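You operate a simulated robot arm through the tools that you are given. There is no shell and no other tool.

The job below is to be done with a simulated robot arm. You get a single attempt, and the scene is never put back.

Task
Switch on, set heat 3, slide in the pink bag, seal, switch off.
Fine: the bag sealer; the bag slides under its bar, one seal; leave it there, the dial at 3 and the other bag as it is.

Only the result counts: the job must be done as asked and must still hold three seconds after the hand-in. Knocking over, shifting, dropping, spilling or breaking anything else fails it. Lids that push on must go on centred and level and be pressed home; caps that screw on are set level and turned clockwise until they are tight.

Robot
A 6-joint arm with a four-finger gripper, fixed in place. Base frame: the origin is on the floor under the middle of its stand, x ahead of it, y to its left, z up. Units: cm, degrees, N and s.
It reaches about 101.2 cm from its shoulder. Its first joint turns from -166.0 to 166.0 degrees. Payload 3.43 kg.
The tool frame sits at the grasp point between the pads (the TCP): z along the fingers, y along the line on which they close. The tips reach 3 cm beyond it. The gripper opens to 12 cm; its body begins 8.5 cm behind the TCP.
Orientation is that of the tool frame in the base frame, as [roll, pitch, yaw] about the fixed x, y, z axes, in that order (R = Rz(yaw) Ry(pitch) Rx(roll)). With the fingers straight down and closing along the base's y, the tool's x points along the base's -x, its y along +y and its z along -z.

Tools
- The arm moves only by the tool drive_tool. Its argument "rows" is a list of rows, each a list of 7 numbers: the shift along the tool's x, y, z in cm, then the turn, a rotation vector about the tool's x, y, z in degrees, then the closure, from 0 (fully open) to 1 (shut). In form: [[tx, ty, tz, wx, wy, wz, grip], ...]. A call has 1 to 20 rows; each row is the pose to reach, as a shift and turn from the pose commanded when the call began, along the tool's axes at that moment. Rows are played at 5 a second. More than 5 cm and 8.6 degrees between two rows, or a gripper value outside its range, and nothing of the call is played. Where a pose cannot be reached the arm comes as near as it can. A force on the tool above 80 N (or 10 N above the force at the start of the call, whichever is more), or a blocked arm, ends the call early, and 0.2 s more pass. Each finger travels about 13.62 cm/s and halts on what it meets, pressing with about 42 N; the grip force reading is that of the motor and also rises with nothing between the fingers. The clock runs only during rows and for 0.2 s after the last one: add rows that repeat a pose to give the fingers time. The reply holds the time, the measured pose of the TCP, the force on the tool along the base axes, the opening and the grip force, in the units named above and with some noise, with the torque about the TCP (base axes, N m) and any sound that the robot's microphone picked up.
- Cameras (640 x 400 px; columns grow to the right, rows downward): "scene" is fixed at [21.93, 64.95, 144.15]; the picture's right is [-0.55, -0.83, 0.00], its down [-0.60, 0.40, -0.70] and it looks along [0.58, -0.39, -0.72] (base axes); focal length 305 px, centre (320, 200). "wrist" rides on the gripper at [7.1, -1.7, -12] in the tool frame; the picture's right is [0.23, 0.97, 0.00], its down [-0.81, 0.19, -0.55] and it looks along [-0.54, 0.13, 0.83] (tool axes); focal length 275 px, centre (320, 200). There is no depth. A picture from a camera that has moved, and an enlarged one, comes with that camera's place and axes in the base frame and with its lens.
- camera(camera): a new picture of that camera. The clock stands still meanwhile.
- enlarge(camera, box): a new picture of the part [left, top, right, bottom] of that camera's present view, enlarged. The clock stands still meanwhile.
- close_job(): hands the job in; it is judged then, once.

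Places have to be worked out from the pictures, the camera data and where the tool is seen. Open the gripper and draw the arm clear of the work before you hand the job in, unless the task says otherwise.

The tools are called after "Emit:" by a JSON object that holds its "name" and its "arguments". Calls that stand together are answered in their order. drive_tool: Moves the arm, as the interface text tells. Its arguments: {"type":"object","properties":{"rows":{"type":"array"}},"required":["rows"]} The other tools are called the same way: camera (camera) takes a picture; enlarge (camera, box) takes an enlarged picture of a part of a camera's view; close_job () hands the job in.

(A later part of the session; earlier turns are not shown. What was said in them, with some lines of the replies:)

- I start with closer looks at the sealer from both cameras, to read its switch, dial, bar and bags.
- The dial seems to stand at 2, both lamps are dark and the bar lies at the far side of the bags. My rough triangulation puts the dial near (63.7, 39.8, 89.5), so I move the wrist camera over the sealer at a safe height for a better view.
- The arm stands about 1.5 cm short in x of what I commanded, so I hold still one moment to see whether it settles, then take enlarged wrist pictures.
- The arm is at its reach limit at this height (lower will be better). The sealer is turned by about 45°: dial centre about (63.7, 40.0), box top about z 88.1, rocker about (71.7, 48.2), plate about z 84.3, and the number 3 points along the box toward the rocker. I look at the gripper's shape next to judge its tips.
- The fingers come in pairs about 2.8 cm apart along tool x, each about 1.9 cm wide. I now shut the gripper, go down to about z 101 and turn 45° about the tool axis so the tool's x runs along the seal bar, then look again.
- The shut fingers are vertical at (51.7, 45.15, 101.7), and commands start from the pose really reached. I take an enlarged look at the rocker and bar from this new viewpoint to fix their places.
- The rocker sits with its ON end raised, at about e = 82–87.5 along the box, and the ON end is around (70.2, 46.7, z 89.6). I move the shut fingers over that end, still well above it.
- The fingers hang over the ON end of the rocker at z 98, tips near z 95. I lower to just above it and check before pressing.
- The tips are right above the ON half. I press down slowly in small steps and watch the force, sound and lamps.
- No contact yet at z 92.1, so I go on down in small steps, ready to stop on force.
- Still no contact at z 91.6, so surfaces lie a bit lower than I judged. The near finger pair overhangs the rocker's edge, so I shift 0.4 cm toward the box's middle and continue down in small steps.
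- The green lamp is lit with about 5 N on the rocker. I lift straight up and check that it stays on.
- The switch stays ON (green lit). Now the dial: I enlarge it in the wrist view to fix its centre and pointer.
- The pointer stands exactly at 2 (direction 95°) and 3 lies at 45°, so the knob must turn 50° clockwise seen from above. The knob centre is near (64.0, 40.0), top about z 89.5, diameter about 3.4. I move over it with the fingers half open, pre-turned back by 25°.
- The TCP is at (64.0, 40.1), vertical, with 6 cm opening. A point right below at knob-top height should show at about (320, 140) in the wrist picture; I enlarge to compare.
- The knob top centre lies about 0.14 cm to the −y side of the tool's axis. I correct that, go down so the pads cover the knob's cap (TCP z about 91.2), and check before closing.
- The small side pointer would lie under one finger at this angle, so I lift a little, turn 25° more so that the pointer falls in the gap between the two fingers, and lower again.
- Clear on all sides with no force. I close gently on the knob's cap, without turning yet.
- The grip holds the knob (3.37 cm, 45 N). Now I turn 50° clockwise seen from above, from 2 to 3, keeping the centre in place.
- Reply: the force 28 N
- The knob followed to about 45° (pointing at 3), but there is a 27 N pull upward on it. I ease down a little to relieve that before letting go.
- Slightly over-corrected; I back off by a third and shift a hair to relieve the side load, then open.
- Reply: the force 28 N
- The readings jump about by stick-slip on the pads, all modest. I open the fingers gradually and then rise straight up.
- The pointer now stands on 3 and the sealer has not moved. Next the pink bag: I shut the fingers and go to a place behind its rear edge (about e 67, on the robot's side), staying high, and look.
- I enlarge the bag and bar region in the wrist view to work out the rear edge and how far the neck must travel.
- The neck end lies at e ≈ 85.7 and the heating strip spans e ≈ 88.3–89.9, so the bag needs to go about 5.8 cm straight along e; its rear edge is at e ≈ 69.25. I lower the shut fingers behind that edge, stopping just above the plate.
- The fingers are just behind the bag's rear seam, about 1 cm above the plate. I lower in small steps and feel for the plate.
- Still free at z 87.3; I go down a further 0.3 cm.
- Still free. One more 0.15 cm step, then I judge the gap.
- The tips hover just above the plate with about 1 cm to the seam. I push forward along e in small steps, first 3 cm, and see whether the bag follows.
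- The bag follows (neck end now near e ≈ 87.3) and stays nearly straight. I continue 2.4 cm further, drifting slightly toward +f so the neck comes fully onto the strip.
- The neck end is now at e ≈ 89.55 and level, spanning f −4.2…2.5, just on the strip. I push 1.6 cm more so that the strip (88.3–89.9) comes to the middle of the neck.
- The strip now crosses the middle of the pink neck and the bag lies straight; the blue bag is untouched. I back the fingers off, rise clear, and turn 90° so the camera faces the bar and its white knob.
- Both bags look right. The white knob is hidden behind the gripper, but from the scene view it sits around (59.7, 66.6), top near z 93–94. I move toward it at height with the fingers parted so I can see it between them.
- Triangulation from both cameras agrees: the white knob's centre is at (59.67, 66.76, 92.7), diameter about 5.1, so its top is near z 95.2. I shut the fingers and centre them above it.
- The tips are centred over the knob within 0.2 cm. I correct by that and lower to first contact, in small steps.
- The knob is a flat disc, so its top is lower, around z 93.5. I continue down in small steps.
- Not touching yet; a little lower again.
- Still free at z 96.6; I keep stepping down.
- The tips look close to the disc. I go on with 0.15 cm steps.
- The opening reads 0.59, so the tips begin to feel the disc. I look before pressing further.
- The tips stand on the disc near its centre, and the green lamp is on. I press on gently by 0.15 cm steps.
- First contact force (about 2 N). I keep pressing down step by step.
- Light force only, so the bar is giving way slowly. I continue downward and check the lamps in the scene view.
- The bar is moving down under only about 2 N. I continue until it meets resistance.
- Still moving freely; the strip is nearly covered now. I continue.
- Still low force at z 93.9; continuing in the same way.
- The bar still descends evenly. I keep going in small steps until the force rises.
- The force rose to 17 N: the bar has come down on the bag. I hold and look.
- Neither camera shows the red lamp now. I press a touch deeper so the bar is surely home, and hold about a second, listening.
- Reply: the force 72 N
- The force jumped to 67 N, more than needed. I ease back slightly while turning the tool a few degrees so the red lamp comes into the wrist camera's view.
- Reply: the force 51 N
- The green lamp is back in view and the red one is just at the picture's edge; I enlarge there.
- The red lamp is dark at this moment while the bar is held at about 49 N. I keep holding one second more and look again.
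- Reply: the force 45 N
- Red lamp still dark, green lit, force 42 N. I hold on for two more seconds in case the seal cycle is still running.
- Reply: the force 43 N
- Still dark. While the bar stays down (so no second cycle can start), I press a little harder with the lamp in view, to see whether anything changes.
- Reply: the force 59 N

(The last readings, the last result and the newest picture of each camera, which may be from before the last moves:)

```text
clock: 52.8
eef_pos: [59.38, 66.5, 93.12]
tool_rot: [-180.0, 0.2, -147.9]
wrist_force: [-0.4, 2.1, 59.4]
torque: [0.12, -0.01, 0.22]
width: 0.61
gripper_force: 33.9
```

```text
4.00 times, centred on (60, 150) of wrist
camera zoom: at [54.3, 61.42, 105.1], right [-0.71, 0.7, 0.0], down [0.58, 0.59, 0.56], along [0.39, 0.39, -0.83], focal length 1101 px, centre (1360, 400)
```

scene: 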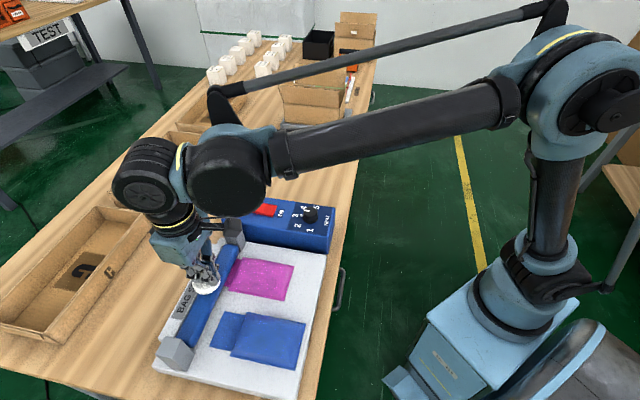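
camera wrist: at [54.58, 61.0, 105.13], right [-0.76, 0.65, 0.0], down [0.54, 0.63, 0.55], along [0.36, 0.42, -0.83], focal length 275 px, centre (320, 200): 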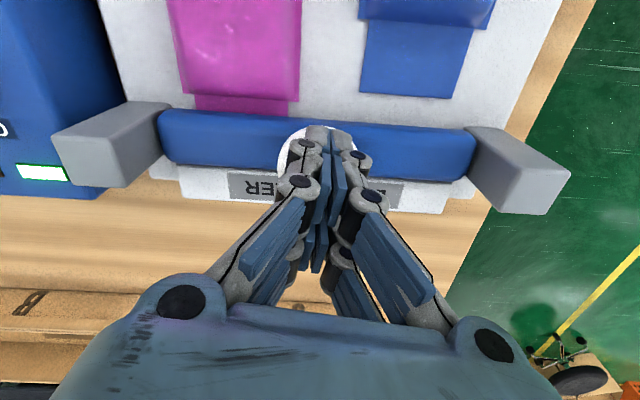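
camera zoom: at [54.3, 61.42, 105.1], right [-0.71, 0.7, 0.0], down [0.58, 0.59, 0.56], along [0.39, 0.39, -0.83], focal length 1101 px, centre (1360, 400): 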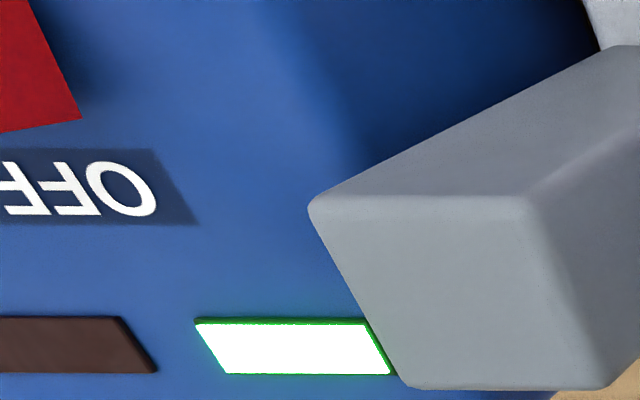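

No change, so the cycle most likely ran in the first seconds after the bar came down. I lift slowly so the bar can rise, then look at the neck and lamps.

Emit:
{"name": "drive_tool", "arguments": {"rows": [[0, 0, -0.2, 0, 0, 0, 1], [0, 0, -0.7, 0, 0, 0, 1], [0, 0, -1.4, 0, 0, 0, 1], [0, 0, -2.2, 0, 0, 0, 1], [0, 0, -3.0, 0, 0, 0, 1], [0, 0, -4.5, 0, 0, 0, 1], [0, 0, -6.5, 0, 0, 0, 1], [0, 0, -7.5, 0, 0, 0, 1], [0, 0, -7.5, 0, 0, 0, 1]]}}

Emit:
{"name": "camera", "arguments": {"camera": "wrist"}}

Emit:
{"name": "camera", "arguments": {"camera": "scene"}}

```text
clock: 54.8
eef_pos: [59.47, 66.56, 100.37]
tool_rot: [-180.0, -0.1, -148.0]
wrist_force: [-0.4, -1.3, 0.2]
torque: [-0.02, -0.01, 0.03]
width: 0.0
gripper_force: 33.4
```

```text
taken
camera wrist: at [54.4, 61.47, 112.46], right [-0.71, 0.7, 0.0], down [0.58, 0.59, 0.55], along [0.39, 0.39, -0.83], focal length 275 px, centre (320, 200)
```

wrist: 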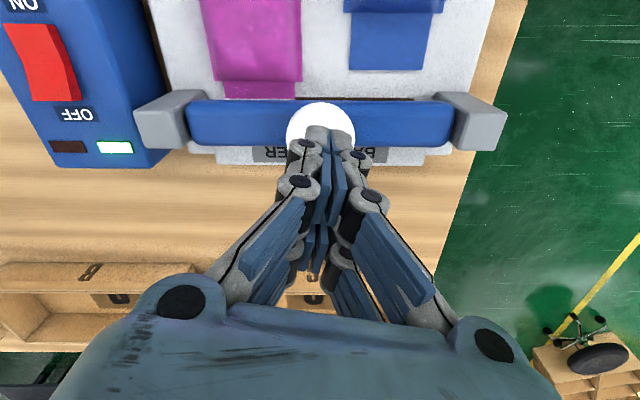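

```text
taken
```

scene: 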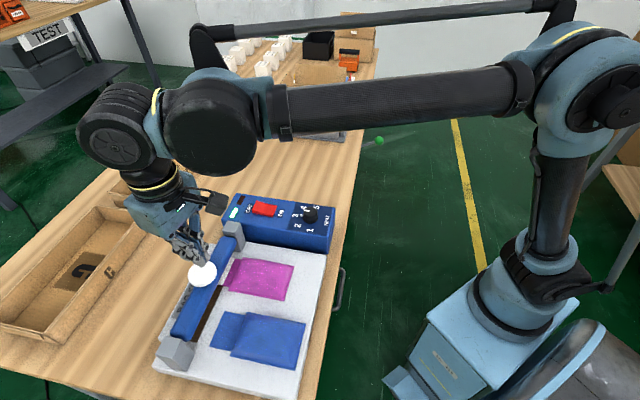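

The bar came up again. I look closely at the neck for a seal mark, and at the lamps.

Emit:
{"name": "enlarge", "arguments": {"camera": "wrist", "box": [180, 50, 340, 150]}}

Emit:
{"name": "enlarge", "arguments": {"camera": "scene", "box": [180, 220, 300, 310]}}

Emit:
{"name": "enlarge", "arguments": {"camera": "scene", "box": [205, 245, 255, 285]}}

```text
4.00 times, centred on (260, 100) of wrist
camera zoom: at [54.4, 61.47, 112.46], right [-0.71, 0.7, 0.0], down [0.58, 0.59, 0.55], along [0.39, 0.39, -0.83], focal length 1101 px, centre (560, 600)
```

zoom: 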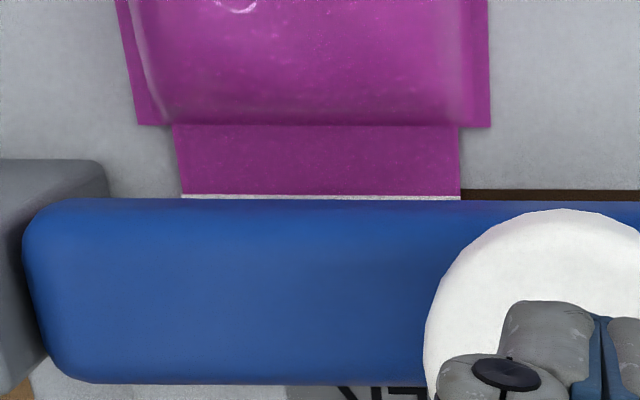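

```text
4.44 times, centred on (240, 265) of scene
camera zoom: at [21.93, 64.95, 144.15], right [-0.55, -0.83, 0.0], down [-0.6, 0.4, -0.7], along [0.58, -0.39, -0.72], focal length 1356 px, centre (676, -89)
```

zoom: 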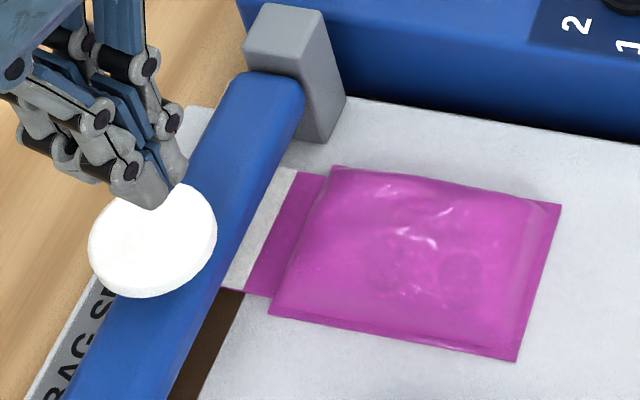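

```text
10.00 times, centred on (230, 265) of scene
camera zoom: at [21.93, 64.95, 144.15], right [-0.55, -0.83, 0.0], down [-0.6, 0.4, -0.7], along [0.58, -0.39, -0.72], focal length 3050 px, centre (1220, -450)
```

zoom: 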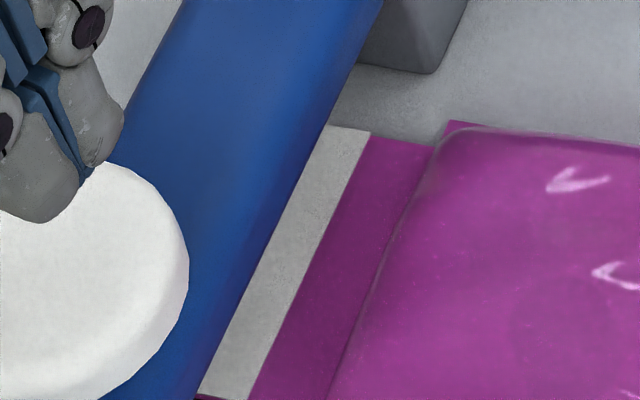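

A pale seal band runs right across the pink neck over the strip, with pink beyond it: the seal is made. Now I carry the shut fingers over the rocker's OFF end, around (73.3, 49.4), turning back so the tool's y runs along the box, and check from above.

Emit:
{"name": "drive_tool", "arguments": {"rows": [[-0.27, -2.19, 0, 0, 0, 7.7, 1], [-0.53, -4.37, 0, 0, 0, 15.4, 1], [-0.8, -6.56, 0, 0, 0, 23.1, 1], [-1.07, -8.75, 0, 0, 0, 30.8, 1], [-1.34, -10.94, 0, 0, 0, 38.5, 1], [-1.6, -13.12, 0, 0, 0, 46.2, 1], [-1.87, -15.31, 0, 0, 0, 53.9, 1], [-2.14, -17.5, 0, 0, 0, 61.6, 1], [-2.4, -19.68, 0, 0, 0, 69.3, 1], [-2.67, -21.87, 0, 0, 0, 77, 1], [-2.67, -21.87, 0.5, 0, 0, 77, 1], [-2.67, -21.87, 0.5, 0, 0, 77, 1]]}}

Emit:
{"name": "camera", "arguments": {"camera": "wrist"}}

Emit:
{"name": "enlarge", "arguments": {"camera": "scene", "box": [190, 140, 370, 270]}}

```text
clock: 57.4
eef_pos: [73.14, 49.55, 100.01]
tool_rot: [180.0, 0.0, 135.1]
wrist_force: [-0.1, -0.5, 0.0]
torque: [0.02, 0.01, 0.0]
width: 0.0
gripper_force: 33.3
```

```text
taken
camera wrist: at [66.99, 53.47, 112.06], right [0.52, 0.85, 0.0], down [0.71, -0.44, 0.55], along [0.47, -0.29, -0.83], focal length 275 px, centre (320, 200)
```

wrist: 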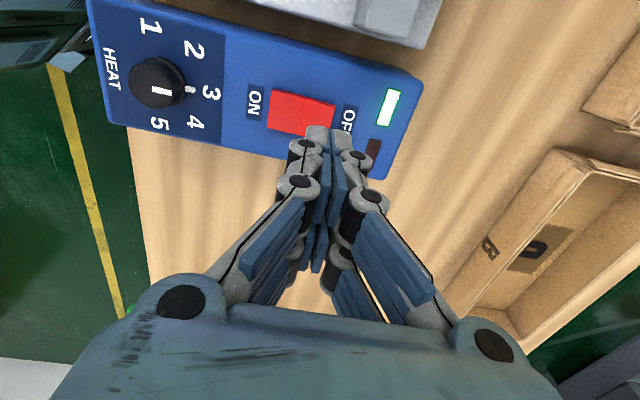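

```text
3.08 times, centred on (280, 205) of scene
camera zoom: at [21.93, 64.95, 144.15], right [-0.55, -0.83, 0.0], down [-0.6, 0.4, -0.7], along [0.58, -0.39, -0.72], focal length 938 px, centre (443, 185)
```

zoom: 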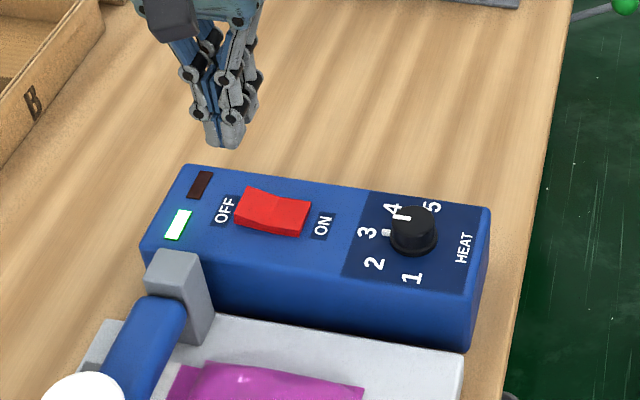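

Below the tool axis I find the OFF end of the rocker, about 0.85 cm inside its edge and centred in width, just right. I lower to z 92.3.

Emit:
{"name": "drive_tool", "arguments": {"rows": [[0, 0, 2.5, 0, 0, 0, 1], [0, 0, 5, 0, 0, 0, 1], [0, 0, 6.7, 0, 0, 0, 1], [0, 0, 7.7, 0, 0, 0, 1], [0, 0, 7.7, 0, 0, 0, 1]]}}

Emit:
{"name": "enlarge", "arguments": {"camera": "wrist", "box": [240, 60, 440, 200]}}

Emit:
{"name": "enlarge", "arguments": {"camera": "scene", "box": [220, 160, 340, 250]}}

```text
clock: 58.6
eef_pos: [73.37, 49.43, 92.26]
tool_rot: [180.0, 0.0, 135.0]
wrist_force: [0.1, -0.6, -0.6]
torque: [0.01, -0.02, 0.01]
width: 0.0
gripper_force: 33.7
```

```text
2.86 times, centred on (340, 130) of wrist
camera zoom: at [67.09, 53.34, 104.24], right [0.52, 0.85, 0.0], down [0.71, -0.44, 0.55], along [0.47, -0.29, -0.83], focal length 786 px, centre (263, 400)
```

zoom: 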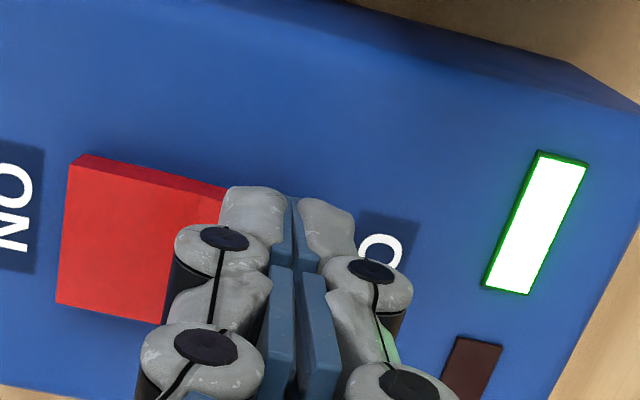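

```text
4.44 times, centred on (280, 205) of scene
camera zoom: at [21.93, 64.95, 144.15], right [-0.55, -0.83, 0.0], down [-0.6, 0.4, -0.7], along [0.58, -0.39, -0.72], focal length 1356 px, centre (498, 178)
```

zoom: 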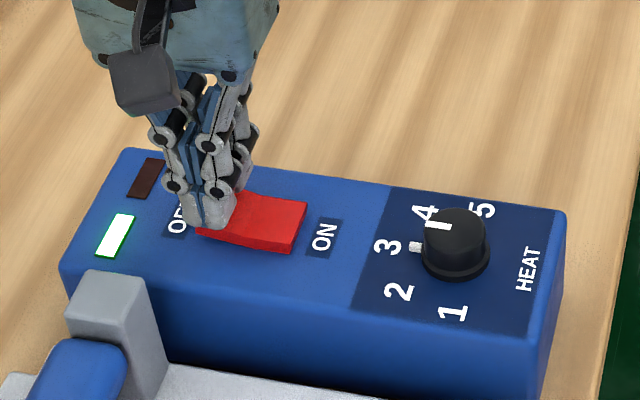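

The tips cover the OFF half. I press down slowly and stop when the lamp goes out.

Emit:
{"name": "drive_tool", "arguments": {"rows": [[0, 0, 0.2, 0, 0, 0, 1], [0, 0, 0.4, 0, 0, 0, 1], [0, 0, 0.55, 0, 0, 0, 1], [0, 0, 0.7, 0, 0, 0, 1]]}}

Emit:
{"name": "enlarge", "arguments": {"camera": "scene", "box": [220, 160, 340, 250]}}

```text
clock: 59.6
eef_pos: [73.26, 49.45, 91.59]
tool_rot: [-180.0, 0.1, 135.2]
wrist_force: [-1.0, 1.2, 0.4]
torque: [0.02, 0.0, 0.02]
width: 0.0
gripper_force: 33.8
```

```text
4.44 times, centred on (280, 205) of scene
camera zoom: at [21.93, 64.95, 144.15], right [-0.55, -0.83, 0.0], down [-0.6, 0.4, -0.7], along [0.58, -0.39, -0.72], focal length 1356 px, centre (498, 178)
```

zoom: 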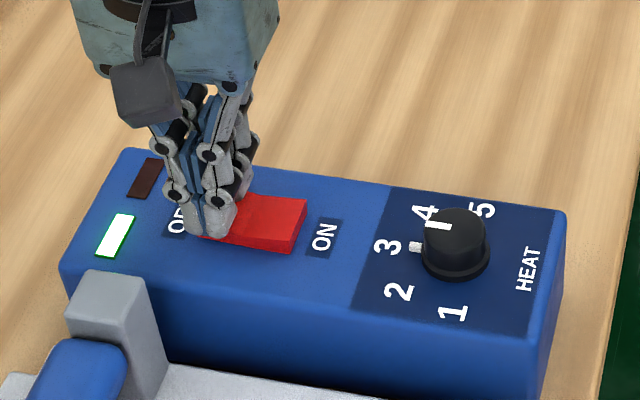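

Almost no force yet at z 91.6, and green is still lit. I press another 0.4 cm in small steps.

Emit:
{"name": "drive_tool", "arguments": {"rows": [[0, 0, 0.1, 0, 0, 0, 1], [0, 0, 0.2, 0, 0, 0, 1], [0, 0, 0.3, 0, 0, 0, 1], [0, 0, 0.4, 0, 0, 0, 1]]}}

Emit:
{"name": "enlarge", "arguments": {"camera": "scene", "box": [220, 160, 340, 250]}}

```text
clock: 60.6
eef_pos: [73.22, 49.51, 91.3]
tool_rot: [179.9, 0.1, 135.2]
wrist_force: [3.5, 2.1, 25.8]
torque: [-0.06, -0.01, -0.01]
width: 0.0
gripper_force: 33.4
```

```text
4.44 times, centred on (280, 205) of scene
camera zoom: at [21.93, 64.95, 144.15], right [-0.55, -0.83, 0.0], down [-0.6, 0.4, -0.7], along [0.58, -0.39, -0.72], focal length 1356 px, centre (498, 178)
```

zoom: 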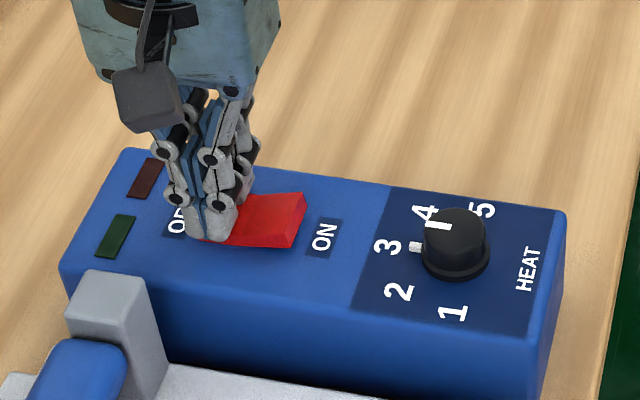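

The green lamp is out and the rocker has tipped to OFF. I lift straight up, then draw the arm back clear and open the gripper.

Emit:
{"name": "drive_tool", "arguments": {"rows": [[0, 0, -0.3, 0, 0, 0, 1], [0, 0, -2, 0, 0, 0, 1], [0, 0, -5, 0, 0, 0, 1], [0, 0, -9, 0, 0, 0, 1], [0, 0, -10, 0, 0, 0, 1]]}}

Emit:
{"name": "enlarge", "arguments": {"camera": "scene", "box": [200, 170, 360, 280]}}

Emit:
{"name": "enlarge", "arguments": {"camera": "wrist", "box": [80, 0, 440, 220]}}

```text
clock: 61.8
eef_pos: [73.27, 49.5, 101.25]
tool_rot: [180.0, 0.0, 135.1]
wrist_force: [0.3, -0.6, 0.0]
torque: [0.04, 0.02, 0.0]
width: 0.02
gripper_force: 33.2
```

```text
3.64 times, centred on (280, 225) of scene
camera zoom: at [21.93, 64.95, 144.15], right [-0.55, -0.83, 0.0], down [-0.6, 0.4, -0.7], along [0.58, -0.39, -0.72], focal length 1109 px, centre (466, 109)
```

zoom: 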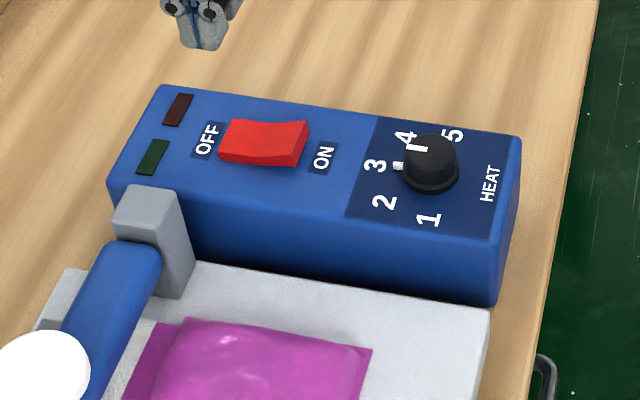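

```text
1.78 times, centred on (260, 110) of wrist
camera zoom: at [67.16, 53.48, 113.3], right [0.52, 0.85, 0.0], down [0.71, -0.44, 0.55], along [0.47, -0.29, -0.83], focal length 489 px, centre (427, 360)
```

zoom: 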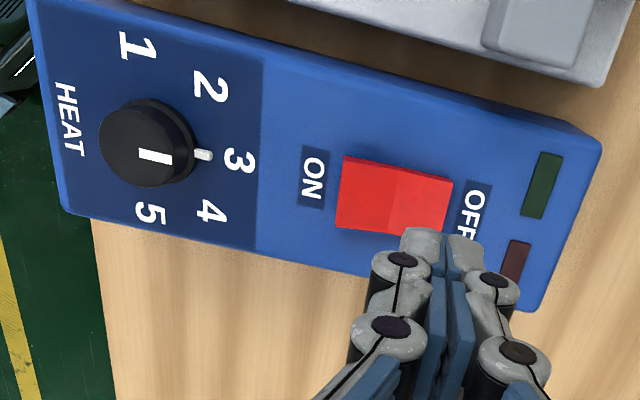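

Both lamps are dark, the rocker is OFF and the dial stands at 3. I draw the arm back over the bench's front, away from the sealer, and open the gripper.

Emit:
{"name": "drive_tool", "arguments": {"rows": [[0.14, -3.6, -1, 0, 0, 0, 1], [0.28, -7.2, -2, 0, 0, 0, 1], [0.42, -10.8, -3, 0, 0, 0, 1], [0.55, -14.4, -4, 0, 0, 0, 1], [0.7, -18, -5, 0, 0, 0, 1], [0.83, -21.6, -6, 0, 0, 0, 1], [0.97, -25.2, -6, 0, 0, 0, 1], [1.1, -28.6, -6, 0, 0, 0, 0.6], [1.1, -28.6, -6, 0, 0, 0, 0.3], [1.1, -28.6, -6, 0, 0, 0, 0], [1.1, -28.6, -6, 0, 0, 0, 0], [1.1, -28.6, -6, 0, 0, 0, 0]]}}

Emit:
{"name": "camera", "arguments": {"camera": "scene"}}

Emit:
{"name": "enlarge", "arguments": {"camera": "scene", "box": [140, 180, 360, 390]}}

Emit:
{"name": "enlarge", "arguments": {"camera": "scene", "box": [200, 240, 270, 300]}}

```text
clock: 64.4
eef_pos: [52.27, 29.99, 107.31]
tool_rot: [-180.0, 0.0, 135.1]
wrist_force: [-0.8, 0.2, 0.4]
torque: [0.05, -0.02, 0.0]
width: 11.99
gripper_force: 0.0
```

```text
taken
```

scene: 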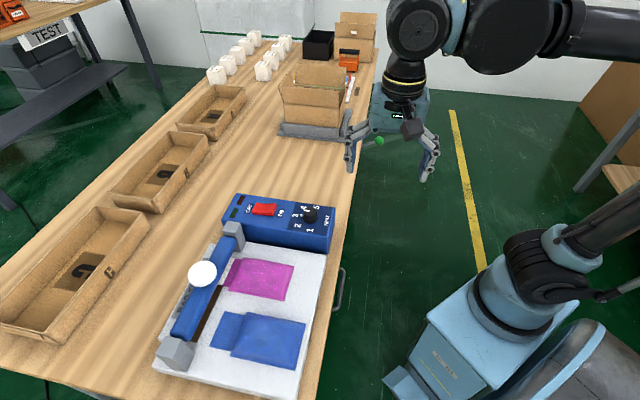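

```text
1.90 times, centred on (250, 285) of scene
camera zoom: at [21.93, 64.95, 144.15], right [-0.55, -0.83, 0.0], down [-0.6, 0.4, -0.7], along [0.58, -0.39, -0.72], focal length 581 px, centre (453, 38)
```

zoom: 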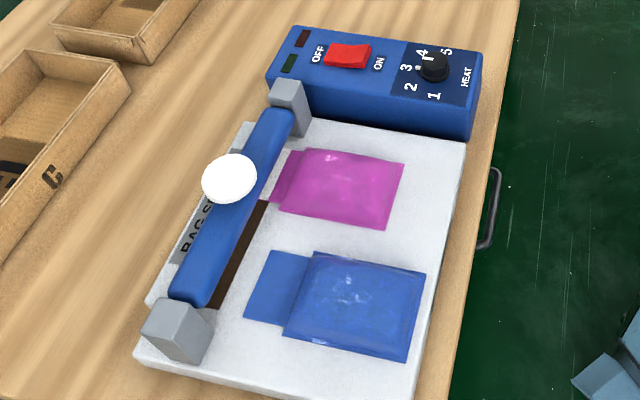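

```text
6.67 times, centred on (235, 270) of scene
camera zoom: at [21.93, 64.95, 144.15], right [-0.55, -0.83, 0.0], down [-0.6, 0.4, -0.7], along [0.58, -0.39, -0.72], focal length 2034 px, centre (887, -267)
```

zoom: 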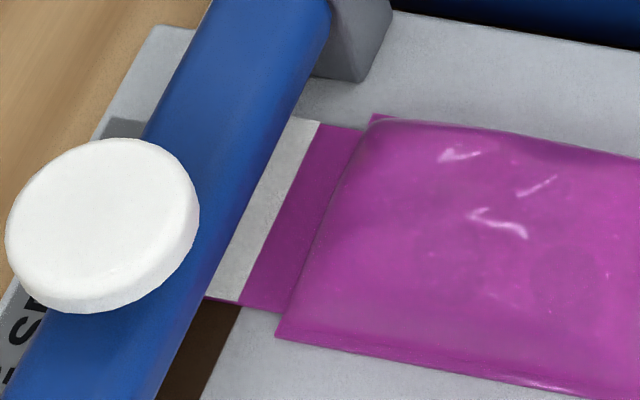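

The final pictures show the pale seal band across the pink bag's neck, and the bag still in place under the raised bar. The blue bag is unmoved, the dial is at 3, the rocker is OFF with both lamps dark, and the arm is clear with its gripper open. I hand in the job.

Emit:
{"name": "close_job", "arguments": {}}

```text
The job is handed in.
```

The pink bag is sealed and left in place under the bar. The sealer is switched off with the dial at 3. The job is handed in; I have not been told how it was judged.

- **Switch and dial:** I switched it on, and the green lamp lit. I then turned the dial from 2 to 3 and switched off at the end; both lamps are dark.
- **Seal:** I pressed the bar down once and held it for about 5 seconds, at up to 67 N. There is now a pale seal band right across the neck of the bag. I never saw the red lamp light, because it was out of view when the bar first came down, so I'm relying on that band as proof of the seal.
- **Everything else:** The blue bag and the sealer look unmoved. The arm is drawn back with the gripper open.
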